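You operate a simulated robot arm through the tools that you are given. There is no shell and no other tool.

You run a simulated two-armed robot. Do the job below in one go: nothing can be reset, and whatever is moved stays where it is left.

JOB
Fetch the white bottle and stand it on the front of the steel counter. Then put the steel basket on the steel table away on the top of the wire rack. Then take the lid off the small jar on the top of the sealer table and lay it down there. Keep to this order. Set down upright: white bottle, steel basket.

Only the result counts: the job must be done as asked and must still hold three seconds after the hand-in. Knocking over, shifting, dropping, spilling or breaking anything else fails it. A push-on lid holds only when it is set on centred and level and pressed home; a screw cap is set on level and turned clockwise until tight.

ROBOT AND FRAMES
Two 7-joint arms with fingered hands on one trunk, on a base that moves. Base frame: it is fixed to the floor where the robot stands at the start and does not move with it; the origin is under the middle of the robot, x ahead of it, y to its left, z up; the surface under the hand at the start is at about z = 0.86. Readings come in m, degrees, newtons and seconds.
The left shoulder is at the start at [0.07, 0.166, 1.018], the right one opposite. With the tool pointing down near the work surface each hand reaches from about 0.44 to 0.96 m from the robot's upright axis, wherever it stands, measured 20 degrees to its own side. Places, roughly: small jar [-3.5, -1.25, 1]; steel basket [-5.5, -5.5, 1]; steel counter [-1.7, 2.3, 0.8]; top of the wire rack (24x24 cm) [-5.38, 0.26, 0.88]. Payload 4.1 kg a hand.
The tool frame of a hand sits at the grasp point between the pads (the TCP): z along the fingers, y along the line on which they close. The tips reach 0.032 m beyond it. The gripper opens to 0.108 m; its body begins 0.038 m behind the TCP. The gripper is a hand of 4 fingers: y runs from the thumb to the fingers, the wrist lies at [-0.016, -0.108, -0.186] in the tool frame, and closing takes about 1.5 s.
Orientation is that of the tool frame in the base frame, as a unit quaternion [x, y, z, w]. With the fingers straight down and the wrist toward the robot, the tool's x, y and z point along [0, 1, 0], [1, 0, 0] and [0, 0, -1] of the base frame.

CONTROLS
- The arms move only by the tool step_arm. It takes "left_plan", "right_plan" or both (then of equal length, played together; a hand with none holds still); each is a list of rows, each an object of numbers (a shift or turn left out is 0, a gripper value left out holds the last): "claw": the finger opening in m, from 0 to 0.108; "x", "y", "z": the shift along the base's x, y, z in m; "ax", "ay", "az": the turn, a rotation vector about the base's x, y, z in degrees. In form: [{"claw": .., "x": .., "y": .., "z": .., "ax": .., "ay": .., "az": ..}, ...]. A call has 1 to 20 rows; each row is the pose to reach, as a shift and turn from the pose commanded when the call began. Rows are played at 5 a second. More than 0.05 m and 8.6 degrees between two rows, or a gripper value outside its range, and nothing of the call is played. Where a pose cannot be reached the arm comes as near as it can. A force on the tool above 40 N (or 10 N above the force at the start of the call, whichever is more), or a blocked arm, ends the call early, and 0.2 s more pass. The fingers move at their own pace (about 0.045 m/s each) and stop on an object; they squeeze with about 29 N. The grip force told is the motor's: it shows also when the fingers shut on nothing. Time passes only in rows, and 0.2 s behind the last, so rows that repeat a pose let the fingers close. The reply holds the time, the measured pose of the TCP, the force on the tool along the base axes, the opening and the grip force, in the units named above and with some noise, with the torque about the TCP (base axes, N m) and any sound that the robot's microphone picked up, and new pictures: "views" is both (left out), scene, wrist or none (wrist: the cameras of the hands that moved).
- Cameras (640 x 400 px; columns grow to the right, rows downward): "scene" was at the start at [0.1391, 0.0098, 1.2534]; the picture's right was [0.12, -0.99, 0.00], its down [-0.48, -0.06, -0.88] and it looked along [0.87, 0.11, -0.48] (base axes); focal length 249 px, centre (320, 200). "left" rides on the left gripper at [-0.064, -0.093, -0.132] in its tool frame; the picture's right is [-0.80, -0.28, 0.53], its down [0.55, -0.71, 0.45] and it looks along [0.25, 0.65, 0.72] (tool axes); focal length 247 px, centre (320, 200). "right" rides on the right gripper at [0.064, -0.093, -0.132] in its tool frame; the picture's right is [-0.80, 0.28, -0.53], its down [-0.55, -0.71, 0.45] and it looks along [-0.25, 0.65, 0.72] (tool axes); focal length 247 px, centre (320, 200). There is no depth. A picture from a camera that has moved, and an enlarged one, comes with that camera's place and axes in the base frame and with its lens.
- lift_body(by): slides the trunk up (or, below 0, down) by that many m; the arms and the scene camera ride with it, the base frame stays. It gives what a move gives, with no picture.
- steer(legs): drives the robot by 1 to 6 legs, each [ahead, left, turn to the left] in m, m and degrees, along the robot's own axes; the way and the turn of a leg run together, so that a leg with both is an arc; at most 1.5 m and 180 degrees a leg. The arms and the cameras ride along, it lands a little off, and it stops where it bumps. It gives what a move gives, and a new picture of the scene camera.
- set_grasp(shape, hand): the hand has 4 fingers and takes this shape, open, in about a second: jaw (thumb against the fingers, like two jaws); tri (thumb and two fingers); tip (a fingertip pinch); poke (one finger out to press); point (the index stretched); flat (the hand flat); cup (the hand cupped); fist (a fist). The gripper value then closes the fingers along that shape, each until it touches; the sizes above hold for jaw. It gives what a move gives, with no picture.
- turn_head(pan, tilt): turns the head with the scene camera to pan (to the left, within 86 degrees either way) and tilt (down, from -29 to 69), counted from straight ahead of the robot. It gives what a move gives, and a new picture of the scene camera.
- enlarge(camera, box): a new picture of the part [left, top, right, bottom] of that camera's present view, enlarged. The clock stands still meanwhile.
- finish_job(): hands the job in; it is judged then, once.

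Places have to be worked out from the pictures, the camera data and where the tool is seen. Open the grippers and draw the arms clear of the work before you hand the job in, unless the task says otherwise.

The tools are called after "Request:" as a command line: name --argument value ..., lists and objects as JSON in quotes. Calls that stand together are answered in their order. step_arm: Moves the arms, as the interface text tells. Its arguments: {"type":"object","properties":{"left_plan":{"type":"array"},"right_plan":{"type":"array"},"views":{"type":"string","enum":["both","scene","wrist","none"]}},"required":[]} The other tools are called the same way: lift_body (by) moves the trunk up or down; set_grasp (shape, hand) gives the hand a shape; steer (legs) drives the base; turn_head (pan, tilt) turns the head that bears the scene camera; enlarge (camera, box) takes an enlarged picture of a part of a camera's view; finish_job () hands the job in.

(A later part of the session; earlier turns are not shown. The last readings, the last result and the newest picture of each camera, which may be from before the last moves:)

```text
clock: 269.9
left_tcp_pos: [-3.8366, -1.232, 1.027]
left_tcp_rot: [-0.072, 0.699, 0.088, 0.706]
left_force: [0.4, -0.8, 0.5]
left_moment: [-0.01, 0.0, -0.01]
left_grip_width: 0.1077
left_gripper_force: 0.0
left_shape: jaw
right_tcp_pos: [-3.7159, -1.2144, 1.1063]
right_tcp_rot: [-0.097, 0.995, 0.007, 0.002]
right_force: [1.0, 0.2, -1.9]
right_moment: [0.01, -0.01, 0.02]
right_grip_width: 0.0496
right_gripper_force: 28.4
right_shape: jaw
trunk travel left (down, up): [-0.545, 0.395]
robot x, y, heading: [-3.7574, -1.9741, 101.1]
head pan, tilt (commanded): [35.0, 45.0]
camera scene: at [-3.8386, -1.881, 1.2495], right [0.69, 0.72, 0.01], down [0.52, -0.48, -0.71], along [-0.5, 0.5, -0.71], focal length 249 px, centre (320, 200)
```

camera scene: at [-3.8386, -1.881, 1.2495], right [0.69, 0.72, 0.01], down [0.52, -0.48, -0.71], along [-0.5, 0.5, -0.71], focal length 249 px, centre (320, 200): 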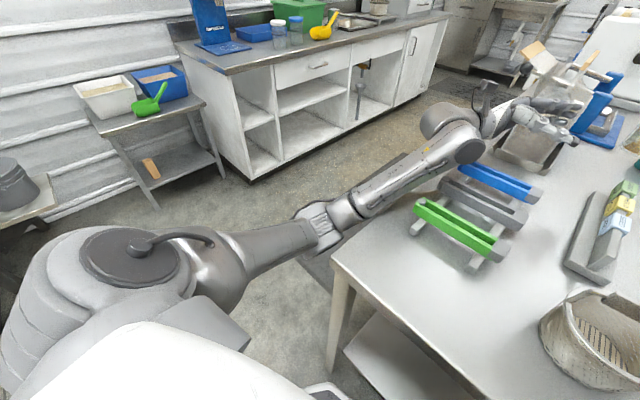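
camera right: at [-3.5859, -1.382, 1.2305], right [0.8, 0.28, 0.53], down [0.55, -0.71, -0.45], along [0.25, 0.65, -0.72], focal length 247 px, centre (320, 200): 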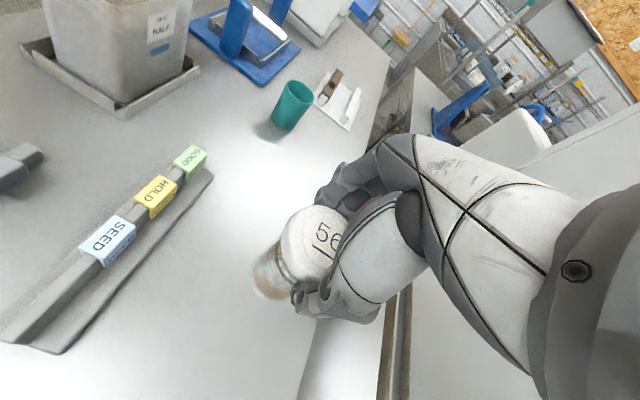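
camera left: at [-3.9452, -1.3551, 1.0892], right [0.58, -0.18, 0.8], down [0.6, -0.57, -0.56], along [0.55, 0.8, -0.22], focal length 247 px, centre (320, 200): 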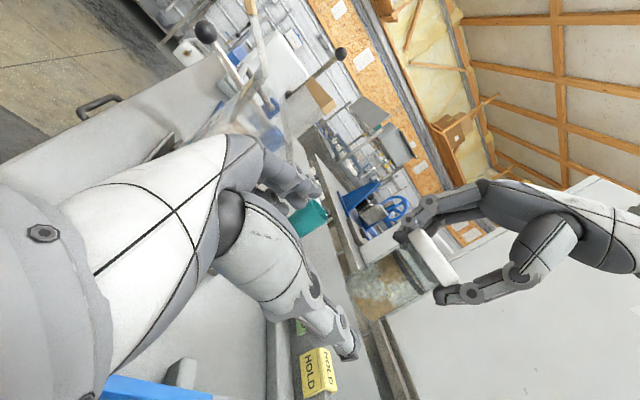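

The left forearm is leaning on the table's west edge, with its elbow hanging low; the clips haven't moved. The fix is to do the two-handed work higher up, so I'll raise the trunk, which lifts both arms clear of the table.

Request:
lift_body --by 0.12

Request:
turn_head --pan 34 --tilt 45

```text
clock: 271.4
left_tcp_pos: [-3.8231, -1.225, 1.1387]
left_tcp_rot: [-0.074, 0.701, 0.081, 0.704]
left_force: [-0.5, -1.0, -0.1]
left_moment: [-0.03, -0.03, 0.0]
left_grip_width: 0.1077
left_gripper_force: 0.1
left_shape: jaw
right_tcp_pos: [-3.7062, -1.2051, 1.219]
right_tcp_rot: [-0.096, 0.995, 0.002, -0.001]
right_force: [0.5, -0.4, -2.2]
right_moment: [0.02, -0.01, 0.01]
right_grip_width: 0.0498
right_gripper_force: 28.6
right_shape: jaw
trunk travel left (down, up): [-0.665, 0.275]
robot x, y, heading: [-3.7635, -1.9746, 101.3]
head pan, tilt (commanded): [35.0, 45.0]
```

```text
clock: 272.1
left_tcp_pos: [-3.824, -1.2247, 1.14]
left_tcp_rot: [-0.074, 0.702, 0.082, 0.704]
left_force: [-0.6, -0.4, -0.2]
left_moment: [0.05, -0.02, 0.02]
left_grip_width: 0.1076
left_gripper_force: 0.0
left_shape: jaw
right_tcp_pos: [-3.7041, -1.2046, 1.2179]
right_tcp_rot: [-0.095, 0.995, 0.002, -0.002]
right_force: [0.1, 0.6, -2.3]
right_moment: [0.02, 0.0, -0.04]
right_grip_width: 0.0497
right_gripper_force: 29.1
right_shape: jaw
trunk travel left (down, up): [-0.665, 0.275]
robot x, y, heading: [-3.76, -1.9719, 101.0]
head pan, tilt (commanded): [34.0, 45.0]
camera scene: at [-3.8279, -1.8692, 1.3688], right [0.71, 0.71, 0.0], down [0.5, -0.5, -0.71], along [-0.5, 0.5, -0.71], focal length 249 px, centre (320, 200)
```

scene: 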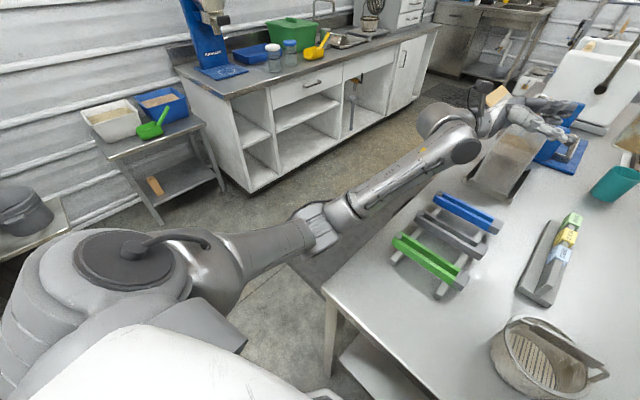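

The arm is now clear of the table edge. I'll enlarge to see where the left hand is relative to the box with the flap.

Request:
enlarge --camera "scene" --box '[420, 50, 640, 220]'

Request:
enlarge --camera "left" --box '[0, 0, 640, 400]'

```text
2.35 times, centred on (530, 135) of scene
camera zoom: at [-3.8279, -1.8692, 1.3688], right [0.71, 0.71, 0.0], down [0.5, -0.5, -0.71], along [-0.5, 0.5, -0.71], focal length 585 px, centre (-174, 353)
```

zoom: 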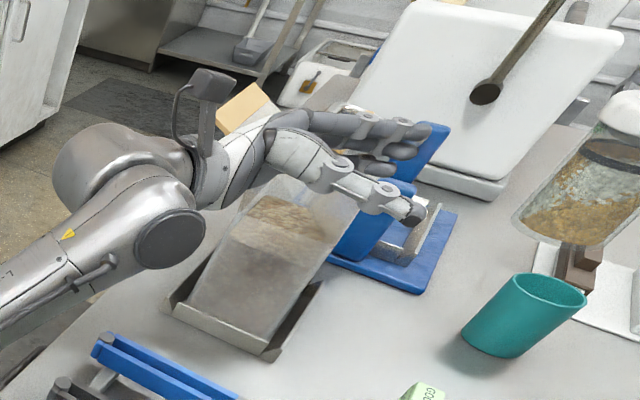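

```text
1.00 times, centred on (320, 200) of left (not enlarged: the box is as wide or as high as the picture)
camera zoom: at [-3.932, -1.3448, 1.2028], right [0.58, -0.17, 0.8], down [0.59, -0.58, -0.56], along [0.56, 0.79, -0.24], focal length 247 px, centre (320, 200)
```

zoom: 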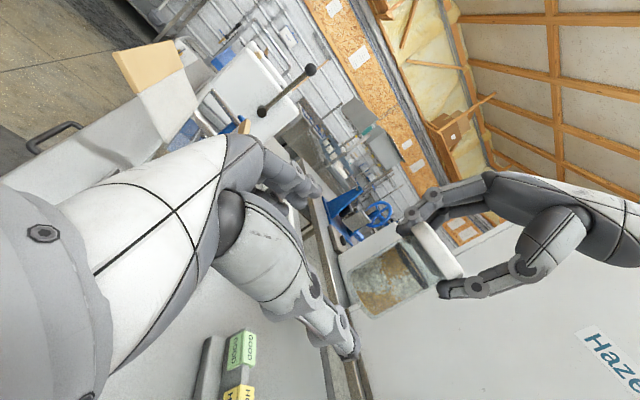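

The box hasn't moved, but the left hand is close to it. I'll draw the left hand back, raise the trunk more, and then back the base off a little while straightening to heading 90°.

Request:
step_arm --left_plan '[{"z": 0.02}, {"z": 0.03, "y": -0.035}, {"z": 0.03, "y": -0.075}, {"z": 0.03, "y": -0.115}, {"z": 0.03, "y": -0.15}, {"z": 0.03, "y": -0.15}]' --views "none"

Request:
lift_body --by 0.2

Request:
steer --legs '[[-0.15, 0, 0]]'

Request:
turn_head --pan 0 --tilt 35

```text
clock: 273.4
left_tcp_pos: [-3.8381, -1.3752, 1.1709]
left_tcp_rot: [-0.075, 0.7, 0.084, 0.705]
left_force: [0.0, 1.1, -0.5]
left_moment: [0.01, 0.01, 0.0]
left_grip_width: 0.1078
left_gripper_force: 0.1
left_shape: jaw
right_tcp_pos: [-3.7179, -1.2052, 1.2206]
right_tcp_rot: [-0.096, 0.995, 0.001, 0.002]
right_force: [0.3, 0.6, -2.2]
right_moment: [-0.02, 0.01, 0.04]
right_grip_width: 0.0497
right_gripper_force: 28.6
right_shape: jaw
trunk travel left (down, up): [-0.665, 0.275]
robot x, y, heading: [-3.7612, -1.9728, 101.3]
head pan, tilt (commanded): [34.0, 45.0]
```

```text
clock: 275.6
left_tcp_pos: [-3.8248, -1.3749, 1.37]
left_tcp_rot: [-0.073, 0.703, 0.082, 0.703]
left_force: [-0.8, -0.4, 0.1]
left_moment: [0.0, -0.03, 0.01]
left_grip_width: 0.1078
left_gripper_force: 0.1
left_shape: jaw
right_tcp_pos: [-3.7038, -1.206, 1.4179]
right_tcp_rot: [-0.095, 0.995, 0.001, -0.001]
right_force: [1.3, 0.3, -3.2]
right_moment: [0.02, 0.01, 0.01]
right_grip_width: 0.0496
right_gripper_force: 29.0
right_shape: jaw
trunk travel left (down, up): [-0.865, 0.075]
robot x, y, heading: [-3.7607, -1.9726, 101.0]
head pan, tilt (commanded): [34.0, 45.0]
```

```text
clock: 277.0
left_tcp_pos: [-3.7965, -1.5194, 1.3687]
left_tcp_rot: [-0.076, 0.702, 0.081, 0.703]
left_force: [0.7, 0.0, -0.7]
left_moment: [0.0, 0.01, -0.01]
left_grip_width: 0.1078
left_gripper_force: 0.0
left_shape: jaw
right_tcp_pos: [-3.6769, -1.3501, 1.4171]
right_tcp_rot: [-0.095, 0.995, 0.002, -0.002]
right_force: [-0.5, 0.4, -2.5]
right_moment: [-0.02, 0.03, -0.02]
right_grip_width: 0.0497
right_gripper_force: 29.1
right_shape: jaw
trunk travel left (down, up): [-0.865, 0.075]
robot x, y, heading: [-3.7308, -2.1263, 100.9]
head pan, tilt (commanded): [34.0, 45.0]
camera scene: at [-3.7998, -2.0139, 1.5686], right [0.71, 0.71, 0.0], down [0.5, -0.5, -0.71], along [-0.5, 0.5, -0.71], focal length 249 px, centre (320, 200)
```

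scene: 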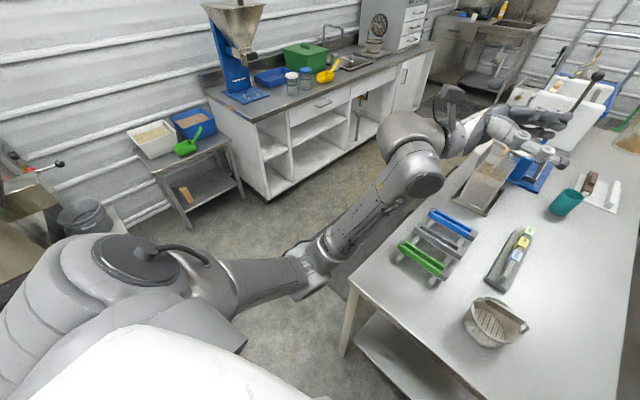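

```text
clock: 278.0
left_tcp_pos: [-3.7944, -1.5223, 1.3689]
left_tcp_rot: [-0.074, 0.702, 0.083, 0.703]
left_force: [-0.4, 1.2, 0.0]
left_moment: [0.02, 0.01, 0.0]
left_grip_width: 0.1078
left_gripper_force: 0.0
left_shape: jaw
right_tcp_pos: [-3.677, -1.3528, 1.4181]
right_tcp_rot: [-0.096, 0.995, 0.001, -0.002]
right_force: [-0.4, -0.8, -1.9]
right_moment: [0.03, -0.01, 0.0]
right_grip_width: 0.0497
right_gripper_force: 29.0
right_shape: jaw
trunk travel left (down, up): [-0.865, 0.075]
robot x, y, heading: [-3.7292, -2.1247, 100.9]
head pan, tilt (commanded): [0.0, 35.0]
camera scene: at [-3.7588, -1.9877, 1.5836], right [0.98, 0.19, 0.0], down [0.11, -0.56, -0.82], along [-0.16, 0.8, -0.57], focal length 249 px, centre (320, 200)
```

scene: 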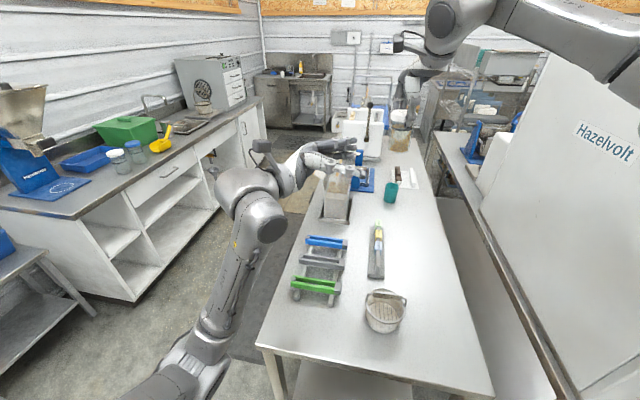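

Both arms are now high and free. The left hand needs to shift about 0.14 m sideways and then advance 0.15 m to reach the jar; I'll do the sideways part first and check.

Request:
step_arm --left_plan '[{"claw": 0.108, "x": -0.008, "y": 0.034, "z": -0.008}, {"x": -0.0155, "y": 0.068, "z": -0.016}, {"x": -0.023, "y": 0.102, "z": -0.025}, {"x": -0.0307, "y": 0.1355, "z": -0.032}, {"x": -0.0307, "y": 0.1355, "z": -0.032}]' --views "both"

Request:
enlarge --camera "left" --box '[240, 150, 540, 400]'

```text
clock: 279.2
left_tcp_pos: [-3.8287, -1.3847, 1.3369]
left_tcp_rot: [-0.073, 0.702, 0.083, 0.703]
left_force: [-0.7, -0.3, 0.1]
left_moment: [0.03, -0.01, -0.04]
left_grip_width: 0.1078
left_gripper_force: 0.1
left_shape: jaw
right_tcp_pos: [-3.6768, -1.3541, 1.4201]
right_tcp_rot: [-0.096, 0.995, 0.002, -0.002]
right_force: [-0.2, -0.2, -2.4]
right_moment: [-0.03, -0.02, 0.04]
right_grip_width: 0.0495
right_gripper_force: 29.2
right_shape: jaw
trunk travel left (down, up): [-0.865, 0.075]
robot x, y, heading: [-3.731, -2.1198, 101.1]
head pan, tilt (commanded): [0.0, 35.0]
camera scene: at [-3.7585, -1.9882, 1.5837], right [0.98, 0.19, 0.0], down [0.11, -0.56, -0.82], along [-0.16, 0.8, -0.57], focal length 249 px, centre (320, 200)
camera left: at [-3.9361, -1.5045, 1.4011], right [0.58, -0.17, 0.8], down [0.59, -0.58, -0.56], along [0.56, 0.79, -0.24], focal length 247 px, centre (320, 200)
```

scene: 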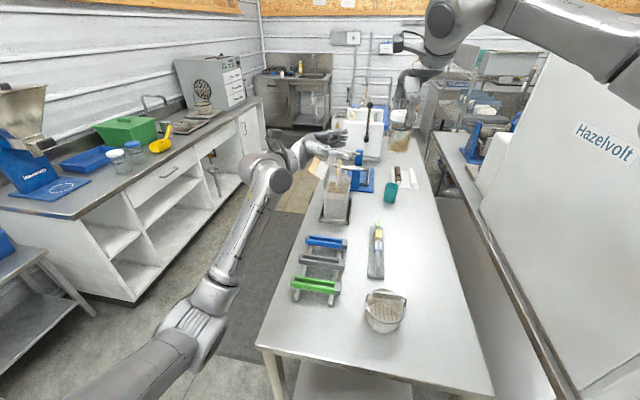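
left: 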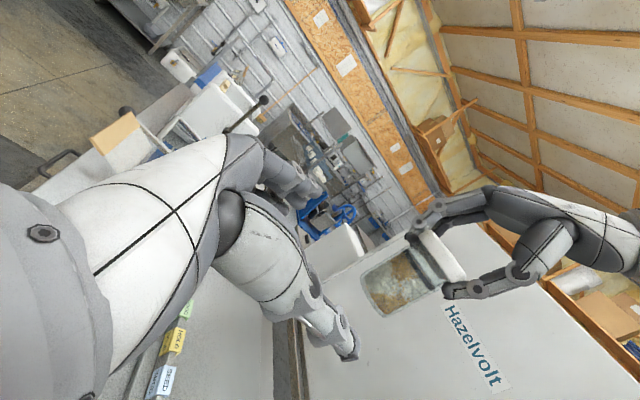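

```text
1.60 times, centred on (390, 275) of left
camera zoom: at [-3.9361, -1.5045, 1.4011], right [0.58, -0.17, 0.8], down [0.59, -0.58, -0.56], along [0.56, 0.79, -0.24], focal length 395 px, centre (208, 80)
```

zoom: 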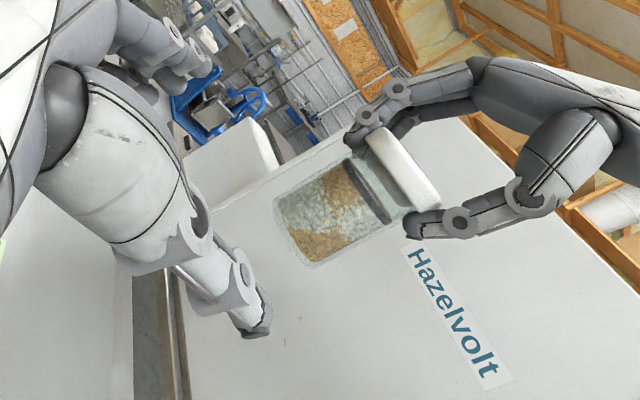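

The jar's glass body lies right between the left thumb and fingers. I'll advance the left hand onto it.

Request:
step_arm --left_plan '[{"claw": 0.108, "x": 0.038, "y": 0.008}, {"x": 0.076, "y": 0.0155}, {"x": 0.11, "y": 0.0225}, {"x": 0.135, "y": 0.028}, {"x": 0.149, "y": 0.031}, {"x": 0.149, "y": 0.031}]' --views "both"

Request:
enlarge --camera "left" --box '[200, 120, 500, 400]'

Request:
enlarge --camera "scene" --box '[300, 20, 480, 180]'

```text
clock: 280.6
left_tcp_pos: [-3.6786, -1.3557, 1.3371]
left_tcp_rot: [-0.073, 0.702, 0.083, 0.704]
left_force: [-0.3, 0.4, 0.8]
left_moment: [0.0, -0.03, 0.02]
left_grip_width: 0.1078
left_gripper_force: 0.1
left_shape: jaw
right_tcp_pos: [-3.6762, -1.3544, 1.4191]
right_tcp_rot: [-0.096, 0.995, 0.002, -0.001]
right_force: [0.5, -0.4, -2.5]
right_moment: [-0.02, -0.01, -0.01]
right_grip_width: 0.05
right_gripper_force: 29.6
right_shape: jaw
trunk travel left (down, up): [-0.865, 0.075]
robot x, y, heading: [-3.7322, -2.1218, 101.3]
head pan, tilt (commanded): [0.0, 35.0]
camera scene: at [-3.7592, -1.9881, 1.5837], right [0.98, 0.19, 0.0], down [0.11, -0.56, -0.82], along [-0.16, 0.8, -0.57], focal length 249 px, centre (320, 200)
camera left: at [-3.7864, -1.4753, 1.4008], right [0.58, -0.17, 0.8], down [0.59, -0.58, -0.56], along [0.56, 0.79, -0.24], focal length 247 px, centre (320, 200)
```

scene: 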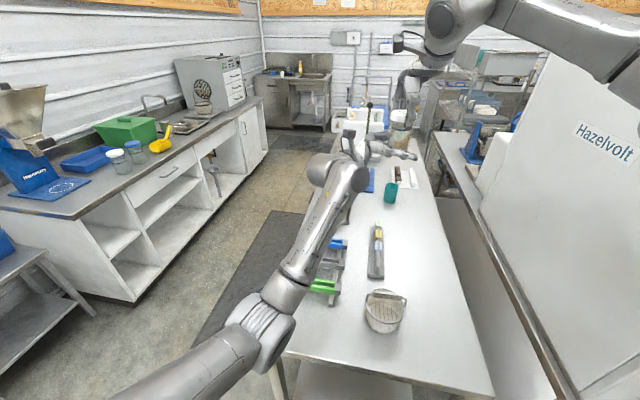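
left: 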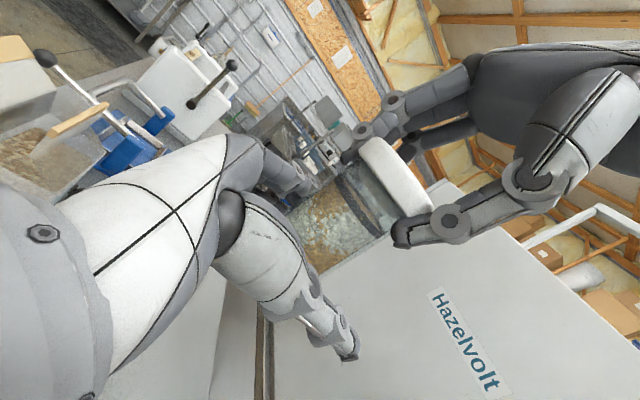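

```text
1.43 times, centred on (350, 260) of left
camera zoom: at [-3.7864, -1.4753, 1.4008], right [0.58, -0.17, 0.8], down [0.59, -0.58, -0.56], along [0.56, 0.79, -0.24], focal length 353 px, centre (277, 114)
```

zoom: 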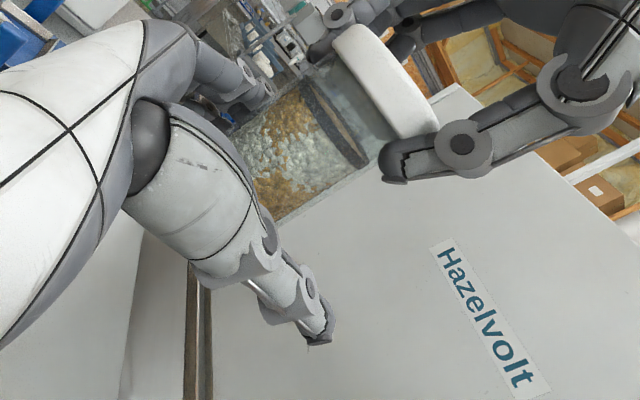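

```text
2.50 times, centred on (390, 100) of scene
camera zoom: at [-3.7592, -1.9881, 1.5837], right [0.98, 0.19, 0.0], down [0.11, -0.56, -0.82], along [-0.16, 0.8, -0.57], focal length 622 px, centre (145, 450)
```

zoom: 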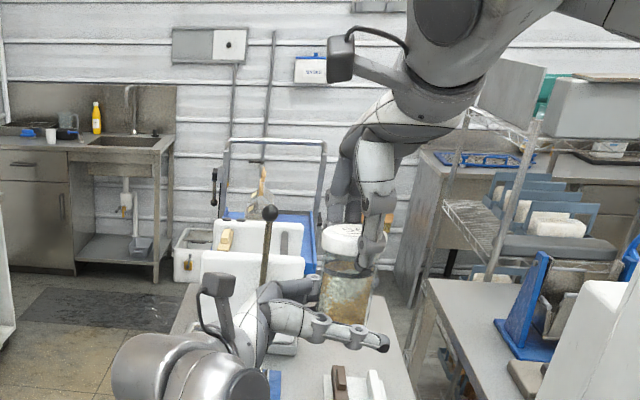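

The left hand now straddles the glass. I'll close it gently around the jar body.

Request:
step_arm --left_plan '[{"claw": 0.095}, {"claw": 0.082}, {"claw": 0.07}, {"claw": 0.06}, {"claw": 0.05}, {"claw": 0.04}, {"claw": 0.03}, {"claw": 0.015}, {"claw": 0.0}, {"claw": 0.0}, {"claw": 0.0}]' --views "both"

Request:
enlarge --camera "left" --box '[200, 120, 500, 400]'

Request:
enlarge --camera "scene" --box '[300, 20, 480, 180]'

```text
clock: 283.0
left_tcp_pos: [-3.6764, -1.3552, 1.3372]
left_tcp_rot: [-0.074, 0.702, 0.081, 0.704]
left_force: [5.4, -5.7, -2.2]
left_moment: [-0.1, 0.05, 0.06]
left_grip_width: 0.0369
left_gripper_force: 28.9
left_shape: jaw
right_tcp_pos: [-3.677, -1.3534, 1.4187]
right_tcp_rot: [-0.096, 0.995, 0.002, -0.002]
right_force: [-4.7, 4.8, 3.2]
right_moment: [0.52, 0.35, -0.08]
right_grip_width: 0.05
right_gripper_force: 28.8
right_shape: jaw
trunk travel left (down, up): [-0.865, 0.075]
robot x, y, heading: [-3.7296, -2.1221, 101.1]
head pan, tilt (commanded): [0.0, 35.0]
camera scene: at [-3.7586, -1.9878, 1.5837], right [0.98, 0.19, 0.0], down [0.11, -0.56, -0.82], along [-0.16, 0.8, -0.57], focal length 249 px, centre (320, 200)
camera left: at [-3.7859, -1.475, 1.4004], right [0.58, -0.17, 0.8], down [0.59, -0.58, -0.56], along [0.56, 0.79, -0.24], focal length 247 px, centre (320, 200)
```

scene: 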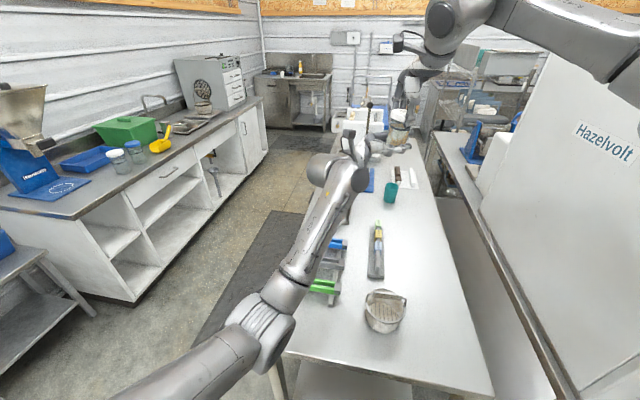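
left: 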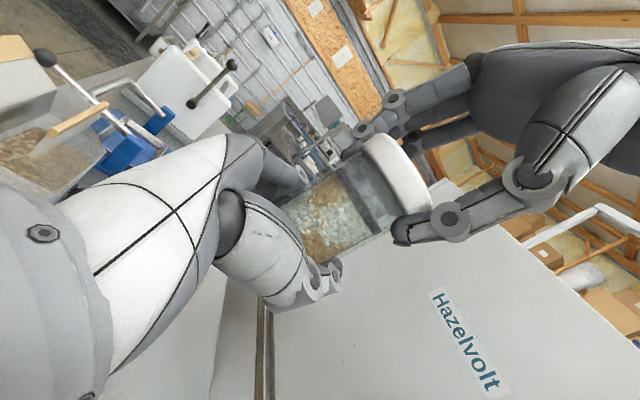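

```text
1.43 times, centred on (350, 260) of left
camera zoom: at [-3.7859, -1.475, 1.4004], right [0.58, -0.17, 0.8], down [0.59, -0.58, -0.56], along [0.56, 0.79, -0.24], focal length 353 px, centre (277, 114)
```

zoom: 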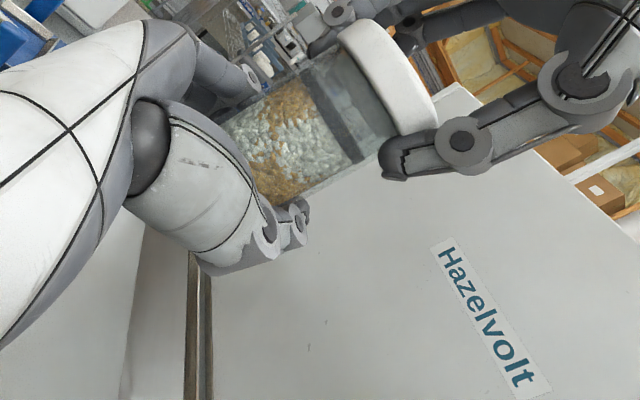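

```text
2.50 times, centred on (390, 100) of scene
camera zoom: at [-3.7586, -1.9878, 1.5837], right [0.98, 0.19, 0.0], down [0.11, -0.56, -0.82], along [-0.16, 0.8, -0.57], focal length 622 px, centre (145, 450)
```

zoom: 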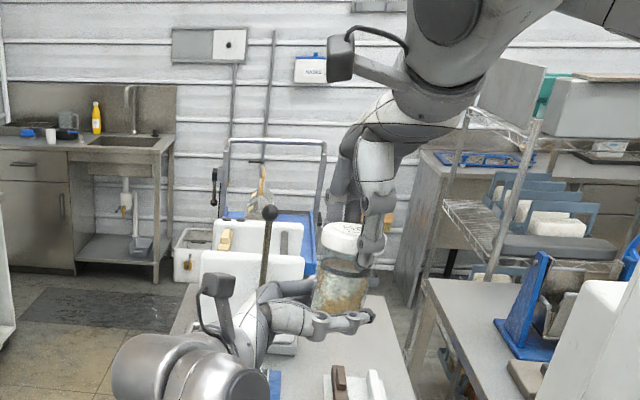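

Both hands now hold the jar, the left at 0.037 m on the glass with full grip force. I'll pull the right hand straight up slowly to draw the lid off.

Request:
step_arm --right_plan '[{"z": 0.003}, {"z": 0.006}, {"z": 0.009}, {"z": 0.012}, {"z": 0.015}, {"z": 0.018}, {"z": 0.021}, {"z": 0.021}]' --views "both"

Request:
enlarge --camera "left" --box '[200, 120, 500, 400]'

```text
clock: 284.8
left_tcp_pos: [-3.6775, -1.3556, 1.3374]
left_tcp_rot: [-0.073, 0.703, 0.082, 0.703]
left_force: [5.9, -2.4, 18.3]
left_moment: [0.01, 0.08, 0.04]
left_grip_width: 0.0317
left_gripper_force: 29.1
left_shape: jaw
right_tcp_pos: [-3.6762, -1.3547, 1.4403]
right_tcp_rot: [-0.096, 0.995, 0.001, -0.002]
right_force: [-5.3, 2.4, -20.4]
right_moment: [0.27, 0.48, -0.07]
right_grip_width: 0.0475
right_gripper_force: 29.0
right_shape: jaw
trunk travel left (down, up): [-0.865, 0.075]
robot x, y, heading: [-3.732, -2.125, 101.1]
head pan, tilt (commanded): [0.0, 35.0]
camera scene: at [-3.7585, -1.9878, 1.5837], right [0.98, 0.19, 0.0], down [0.11, -0.56, -0.82], along [-0.16, 0.8, -0.57], focal length 249 px, centre (320, 200)
camera right: at [-3.7214, -1.4564, 1.5715], right [0.73, 0.43, 0.53], down [0.67, -0.59, -0.45], along [0.12, 0.69, -0.72], focal length 247 px, centre (320, 200)
```

scene: 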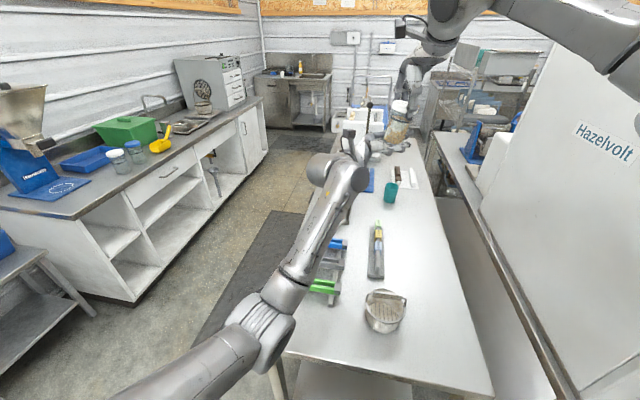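
right: 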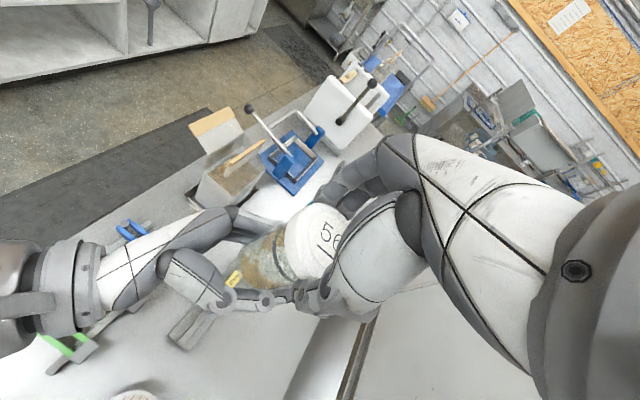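

```text
1.43 times, centred on (350, 260) of left
camera zoom: at [-3.7859, -1.4752, 1.401], right [0.58, -0.17, 0.8], down [0.59, -0.58, -0.56], along [0.56, 0.79, -0.24], focal length 353 px, centre (277, 114)
```

zoom: 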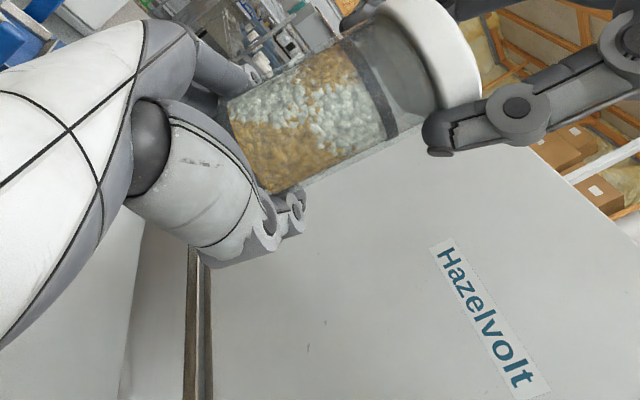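

At about 20 N the jar slid up through the left fingers while the lid stayed on, so it may be a screw cap after all, or a tight one. I'll regrip with the left hand higher on the glass: open the left, lower the jar about 3 cm, and look.

Request:
step_arm --right_plan '[{"z": -0.002}, {"z": -0.004}, {"z": -0.004}, {"z": -0.004}, {"z": -0.004}, {"z": -0.004}, {"z": -0.009}, {"z": -0.016}, {"z": -0.023}, {"z": -0.03}, {"z": -0.03}]' --left_plan '[{"claw": 0.0}, {"claw": 0.0}, {"claw": 0.05}, {"claw": 0.07}, {"claw": 0.09}, {"claw": 0.108}, {"claw": 0.108}, {"claw": 0.108}, {"claw": 0.108}, {"claw": 0.108}, {"claw": 0.108}]' --views "both"

Request:
enlarge --camera "left" --box '[240, 100, 460, 300]'

Request:
enlarge --camera "right" --box '[160, 160, 400, 340]'

```text
clock: 287.2
left_tcp_pos: [-3.6766, -1.3554, 1.3387]
left_tcp_rot: [-0.074, 0.702, 0.082, 0.703]
left_force: [-0.9, 0.4, 0.3]
left_moment: [-0.02, 0.0, 0.01]
left_grip_width: 0.1079
left_gripper_force: 0.0
left_shape: jaw
right_tcp_pos: [-3.6762, -1.3527, 1.4087]
right_tcp_rot: [-0.095, 0.995, 0.002, -0.003]
right_force: [-0.2, -0.7, -2.8]
right_moment: [0.0, -0.01, 0.02]
right_grip_width: 0.0489
right_gripper_force: 29.1
right_shape: jaw
trunk travel left (down, up): [-0.865, 0.075]
robot x, y, heading: [-3.7312, -2.123, 101.0]
head pan, tilt (commanded): [0.0, 35.0]
camera scene: at [-3.7586, -1.9879, 1.5837], right [0.98, 0.19, 0.0], down [0.11, -0.56, -0.82], along [-0.16, 0.8, -0.57], focal length 249 px, centre (320, 200)
camera right: at [-3.7206, -1.4567, 1.5409], right [0.73, 0.43, 0.53], down [0.67, -0.59, -0.45], along [0.12, 0.69, -0.72], focal length 247 px, centre (320, 200)
camera left: at [-3.7861, -1.4751, 1.4007], right [0.58, -0.17, 0.8], down [0.59, -0.58, -0.56], along [0.56, 0.79, -0.24], focal length 247 px, centre (320, 200)
```

scene: 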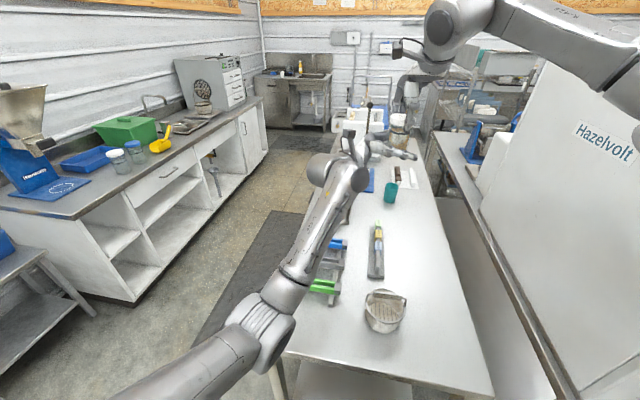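
right: 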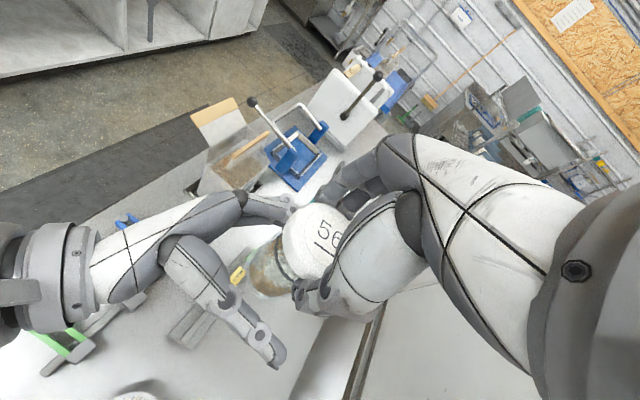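
left: 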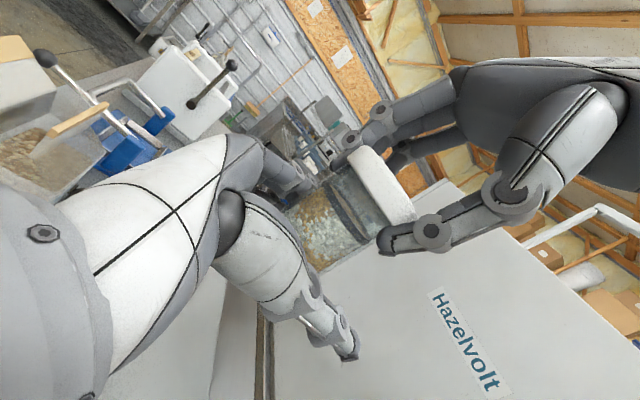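

```text
2.00 times, centred on (350, 200) of left
camera zoom: at [-3.7861, -1.4751, 1.4007], right [0.58, -0.17, 0.8], down [0.59, -0.58, -0.56], along [0.56, 0.79, -0.24], focal length 494 px, centre (260, 200)
```

zoom: 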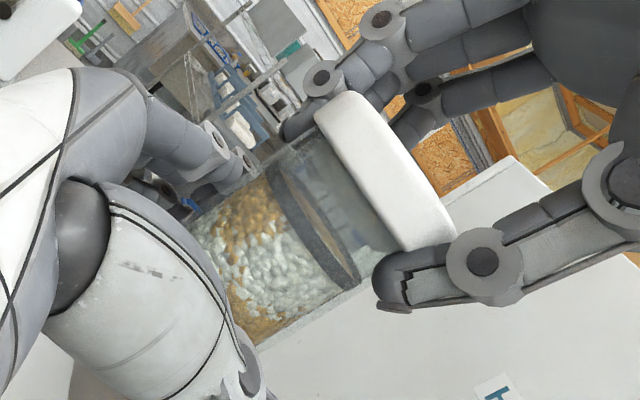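

```text
2.22 times, centred on (280, 250) of right
camera zoom: at [-3.7206, -1.4567, 1.5409], right [0.73, 0.43, 0.53], down [0.67, -0.59, -0.45], along [0.12, 0.69, -0.72], focal length 549 px, centre (409, 89)
```

zoom: 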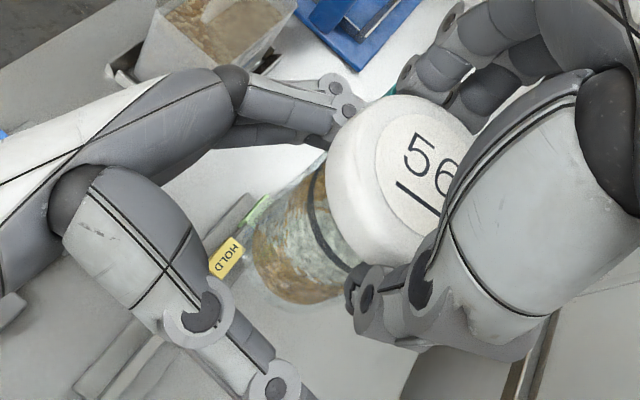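

The jar is back down and the left hand is around the middle of the glass. I'll close the left hand again and then try turning the lid counter-clockwise.

Request:
step_arm --left_plan '[{"claw": 0.09}, {"claw": 0.075}, {"claw": 0.06}, {"claw": 0.05}, {"claw": 0.04}, {"claw": 0.03}, {"claw": 0.015}, {"claw": 0.0}, {"claw": 0.0}, {"claw": 0.0}, {"claw": 0.0}]' --views "wrist"

Request:
enlarge --camera "left" --box '[240, 100, 460, 300]'

Request:
enlarge --camera "right" --box '[160, 160, 400, 340]'

```text
clock: 289.6
left_tcp_pos: [-3.6768, -1.3546, 1.337]
left_tcp_rot: [-0.075, 0.702, 0.082, 0.704]
left_force: [4.2, -3.8, -1.1]
left_moment: [0.08, 0.08, -0.02]
left_grip_width: 0.0358
left_gripper_force: 28.2
left_shape: jaw
right_tcp_pos: [-3.6763, -1.3529, 1.4094]
right_tcp_rot: [-0.095, 0.995, 0.002, -0.002]
right_force: [-3.6, 2.9, 2.8]
right_moment: [0.16, 0.2, 0.01]
right_grip_width: 0.0489
right_gripper_force: 29.4
right_shape: jaw
trunk travel left (down, up): [-0.865, 0.075]
robot x, y, heading: [-3.7279, -2.1207, 101.5]
head pan, tilt (commanded): [0.0, 35.0]
camera left: at [-3.7859, -1.475, 1.4005], right [0.58, -0.17, 0.8], down [0.59, -0.58, -0.56], along [0.56, 0.79, -0.24], focal length 247 px, centre (320, 200)
```

left: 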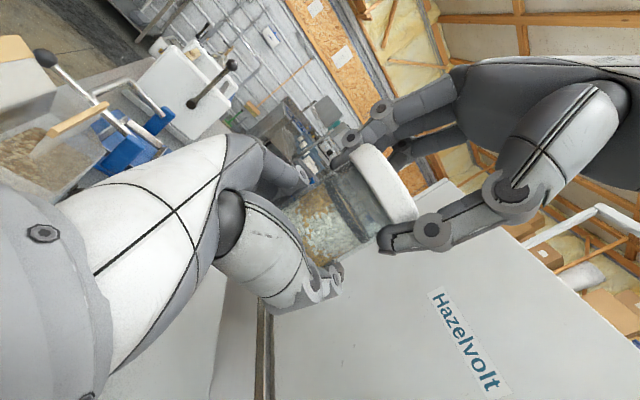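

```text
2.00 times, centred on (350, 200) of left
camera zoom: at [-3.7859, -1.475, 1.4005], right [0.58, -0.17, 0.8], down [0.59, -0.58, -0.56], along [0.56, 0.79, -0.24], focal length 494 px, centre (260, 200)
```

zoom: 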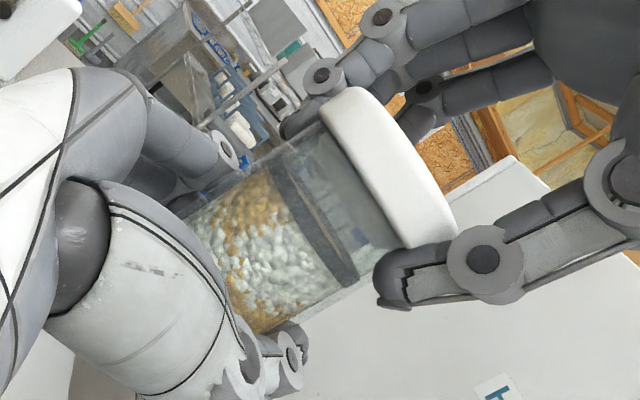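

```text
2.22 times, centred on (280, 250) of right
camera zoom: at [-3.7207, -1.4568, 1.5411], right [0.73, 0.43, 0.53], down [0.67, -0.59, -0.45], along [0.12, 0.69, -0.72], focal length 549 px, centre (409, 89)
```

zoom: 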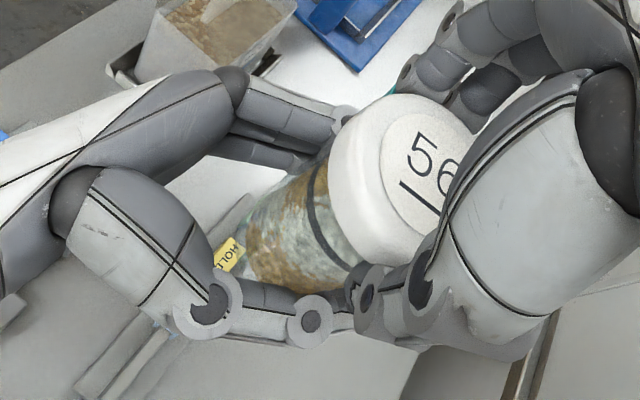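

Left grip is secure. Now I'll turn the lid counter-clockwise by 24° in small steps and read the torque.

Request:
step_arm --right_plan '[{"az": 4}, {"az": 8}, {"az": 12}, {"az": 16}, {"az": 20}, {"az": 24}, {"az": 24}]' --views "wrist"

Request:
enlarge --camera "left" --box '[240, 100, 460, 300]'

Request:
enlarge --camera "right" --box '[160, 160, 400, 340]'

```text
clock: 291.2
left_tcp_pos: [-3.6772, -1.355, 1.3385]
left_tcp_rot: [-0.074, 0.702, 0.082, 0.703]
left_force: [0.4, -4.0, 1.4]
left_moment: [-0.02, -0.12, 0.31]
left_grip_width: 0.0356
left_gripper_force: 28.9
left_shape: jaw
right_tcp_pos: [-3.6765, -1.3533, 1.4095]
right_tcp_rot: [-0.268, 0.963, 0.001, -0.002]
right_force: [0.1, 3.9, -4.1]
right_moment: [0.29, 0.08, -0.29]
right_grip_width: 0.0483
right_gripper_force: 28.8
right_shape: jaw
right hand out of reach, approached as far as the arm can: row 6, 7
trunk travel left (down, up): [-0.865, 0.075]
robot x, y, heading: [-3.7296, -2.1248, 101.1]
head pan, tilt (commanded): [0.0, 35.0]
camera right: at [-3.6832, -1.4652, 1.5414], right [0.54, 0.65, 0.53], down [0.83, -0.32, -0.45], along [-0.12, 0.69, -0.72], focal length 247 px, centre (320, 200)
```

right: 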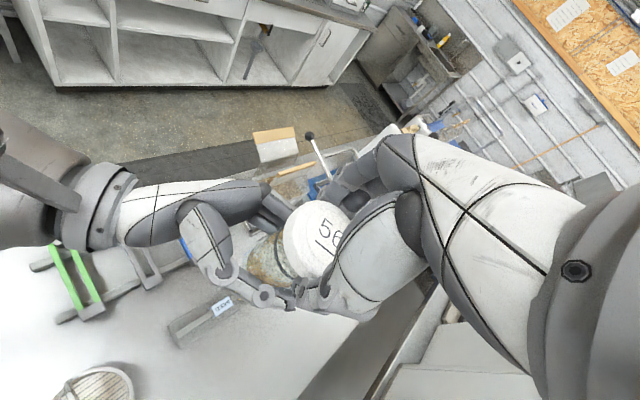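

```text
2.00 times, centred on (350, 200) of left
camera zoom: at [-3.7862, -1.4752, 1.4009], right [0.58, -0.17, 0.8], down [0.59, -0.58, -0.56], along [0.56, 0.79, -0.24], focal length 494 px, centre (260, 200)
```

zoom: 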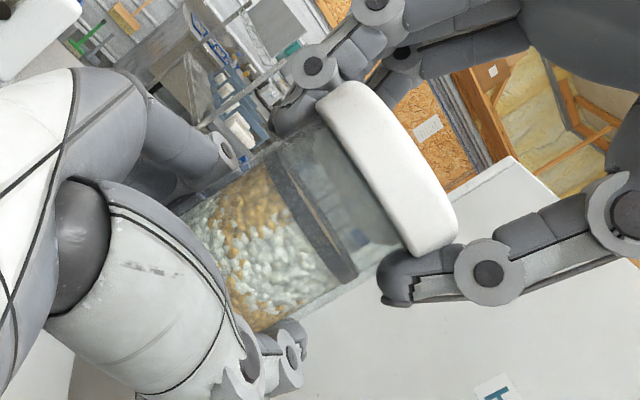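

```text
2.22 times, centred on (280, 250) of right
camera zoom: at [-3.6832, -1.4652, 1.5414], right [0.54, 0.65, 0.53], down [0.83, -0.32, -0.45], along [-0.12, 0.69, -0.72], focal length 549 px, centre (409, 89)
```

zoom: 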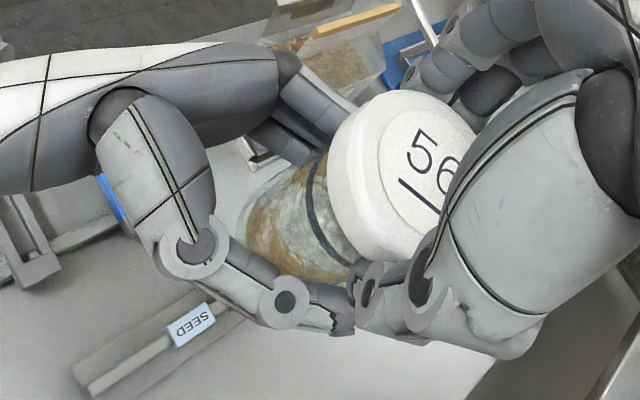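

The wrist hit its turning limit after about 20° with 0.3 N·m of torque, and I can't yet tell whether the lid turned relative to the jar. I'll take a close look now as a reference for the next stroke.

Request:
enlarge --camera "left" --box '[300, 130, 420, 280]'

Request:
enlarge --camera "right" --box '[240, 190, 360, 310]'

```text
2.67 times, centred on (360, 205) of left
camera zoom: at [-3.7862, -1.4752, 1.4009], right [0.58, -0.17, 0.8], down [0.59, -0.58, -0.56], along [0.56, 0.79, -0.24], focal length 659 px, centre (213, 187)
```

zoom: 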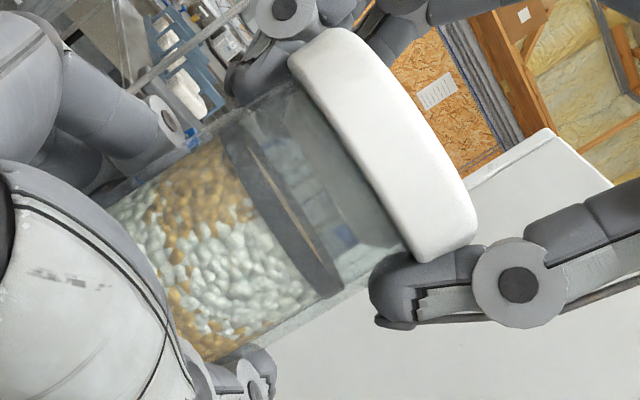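

```text
3.33 times, centred on (300, 250) of right
camera zoom: at [-3.6832, -1.4652, 1.5414], right [0.54, 0.65, 0.53], down [0.83, -0.32, -0.45], along [-0.12, 0.69, -0.72], focal length 823 px, centre (387, 33)
```

zoom: 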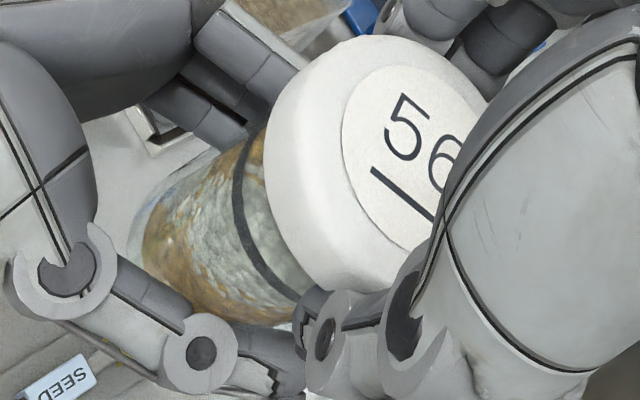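

Next stroke: I'll open the right hand, while the left keeps holding the jar, rotate it back clockwise 60° and regrip the lid.

Request:
step_arm --right_plan '[{"claw": 0.06, "az": 0}, {"claw": 0.075}, {"claw": 0.09}, {"claw": 0.108, "z": 0.003}, {"claw": 0.108, "z": 0.003}, {"claw": 0.108, "az": -8, "z": 0.003}, {"az": -16, "z": 0.003}, {"az": -24, "z": 0.003}, {"az": -32, "z": 0.003}, {"az": -40, "z": 0.003}, {"az": -48, "z": 0.003}, {"az": -56, "z": 0.003}, {"az": -64, "z": 0.003}, {"az": -64, "z": 0.003}]' --views "wrist"

Request:
enlarge --camera "left" --box '[240, 100, 460, 300]'

Request:
enlarge --camera "right" --box '[160, 160, 400, 340]'

```text
clock: 294.2
left_tcp_pos: [-3.6765, -1.354, 1.3375]
left_tcp_rot: [-0.074, 0.702, 0.083, 0.703]
left_force: [0.1, 0.6, -0.5]
left_moment: [0.0, -0.01, 0.02]
left_grip_width: 0.0356
left_gripper_force: 28.7
left_shape: jaw
right_tcp_pos: [-3.6754, -1.3532, 1.4118]
right_tcp_rot: [0.284, 0.959, 0.003, -0.001]
right_force: [0.3, 0.0, 0.0]
right_moment: [-0.01, 0.0, 0.02]
right_grip_width: 0.1077
right_gripper_force: 0.0
right_shape: jaw
trunk travel left (down, up): [-0.865, 0.075]
robot x, y, heading: [-3.7301, -2.1261, 100.9]
head pan, tilt (commanded): [0.0, 35.0]
camera right: at [-3.7805, -1.3959, 1.5441], right [0.82, -0.2, 0.53], down [0.07, -0.89, -0.45], along [0.56, 0.41, -0.72], focal length 247 px, centre (320, 200)
```

right: 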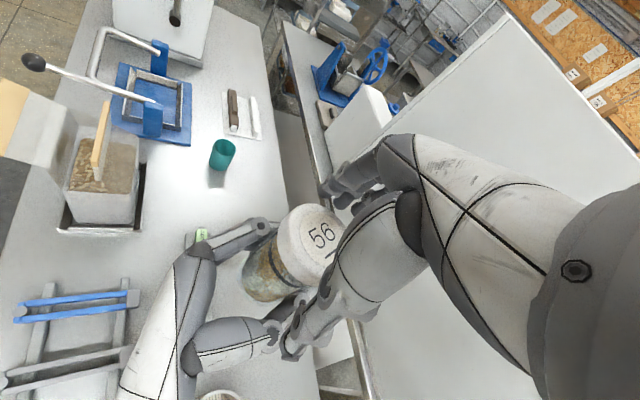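

```text
2.00 times, centred on (350, 200) of left
camera zoom: at [-3.7856, -1.4751, 1.4006], right [0.58, -0.17, 0.8], down [0.59, -0.58, -0.56], along [0.56, 0.79, -0.24], focal length 494 px, centre (260, 200)
```

zoom: 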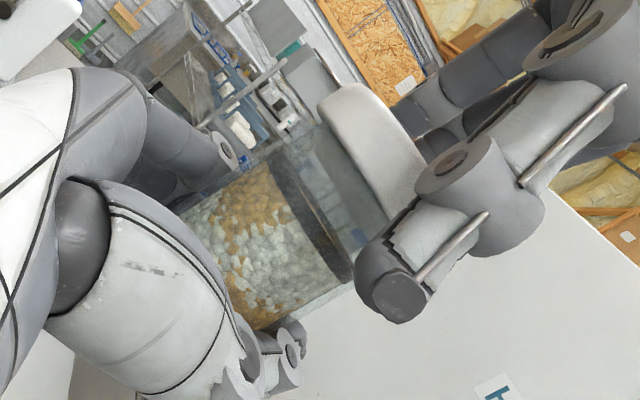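

```text
2.22 times, centred on (280, 250) of right
camera zoom: at [-3.7805, -1.3959, 1.5441], right [0.82, -0.2, 0.53], down [0.07, -0.89, -0.45], along [0.56, 0.41, -0.72], focal length 549 px, centre (409, 89)
```

zoom: 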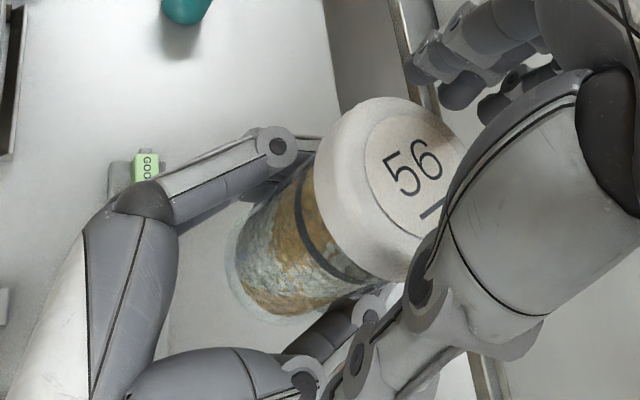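

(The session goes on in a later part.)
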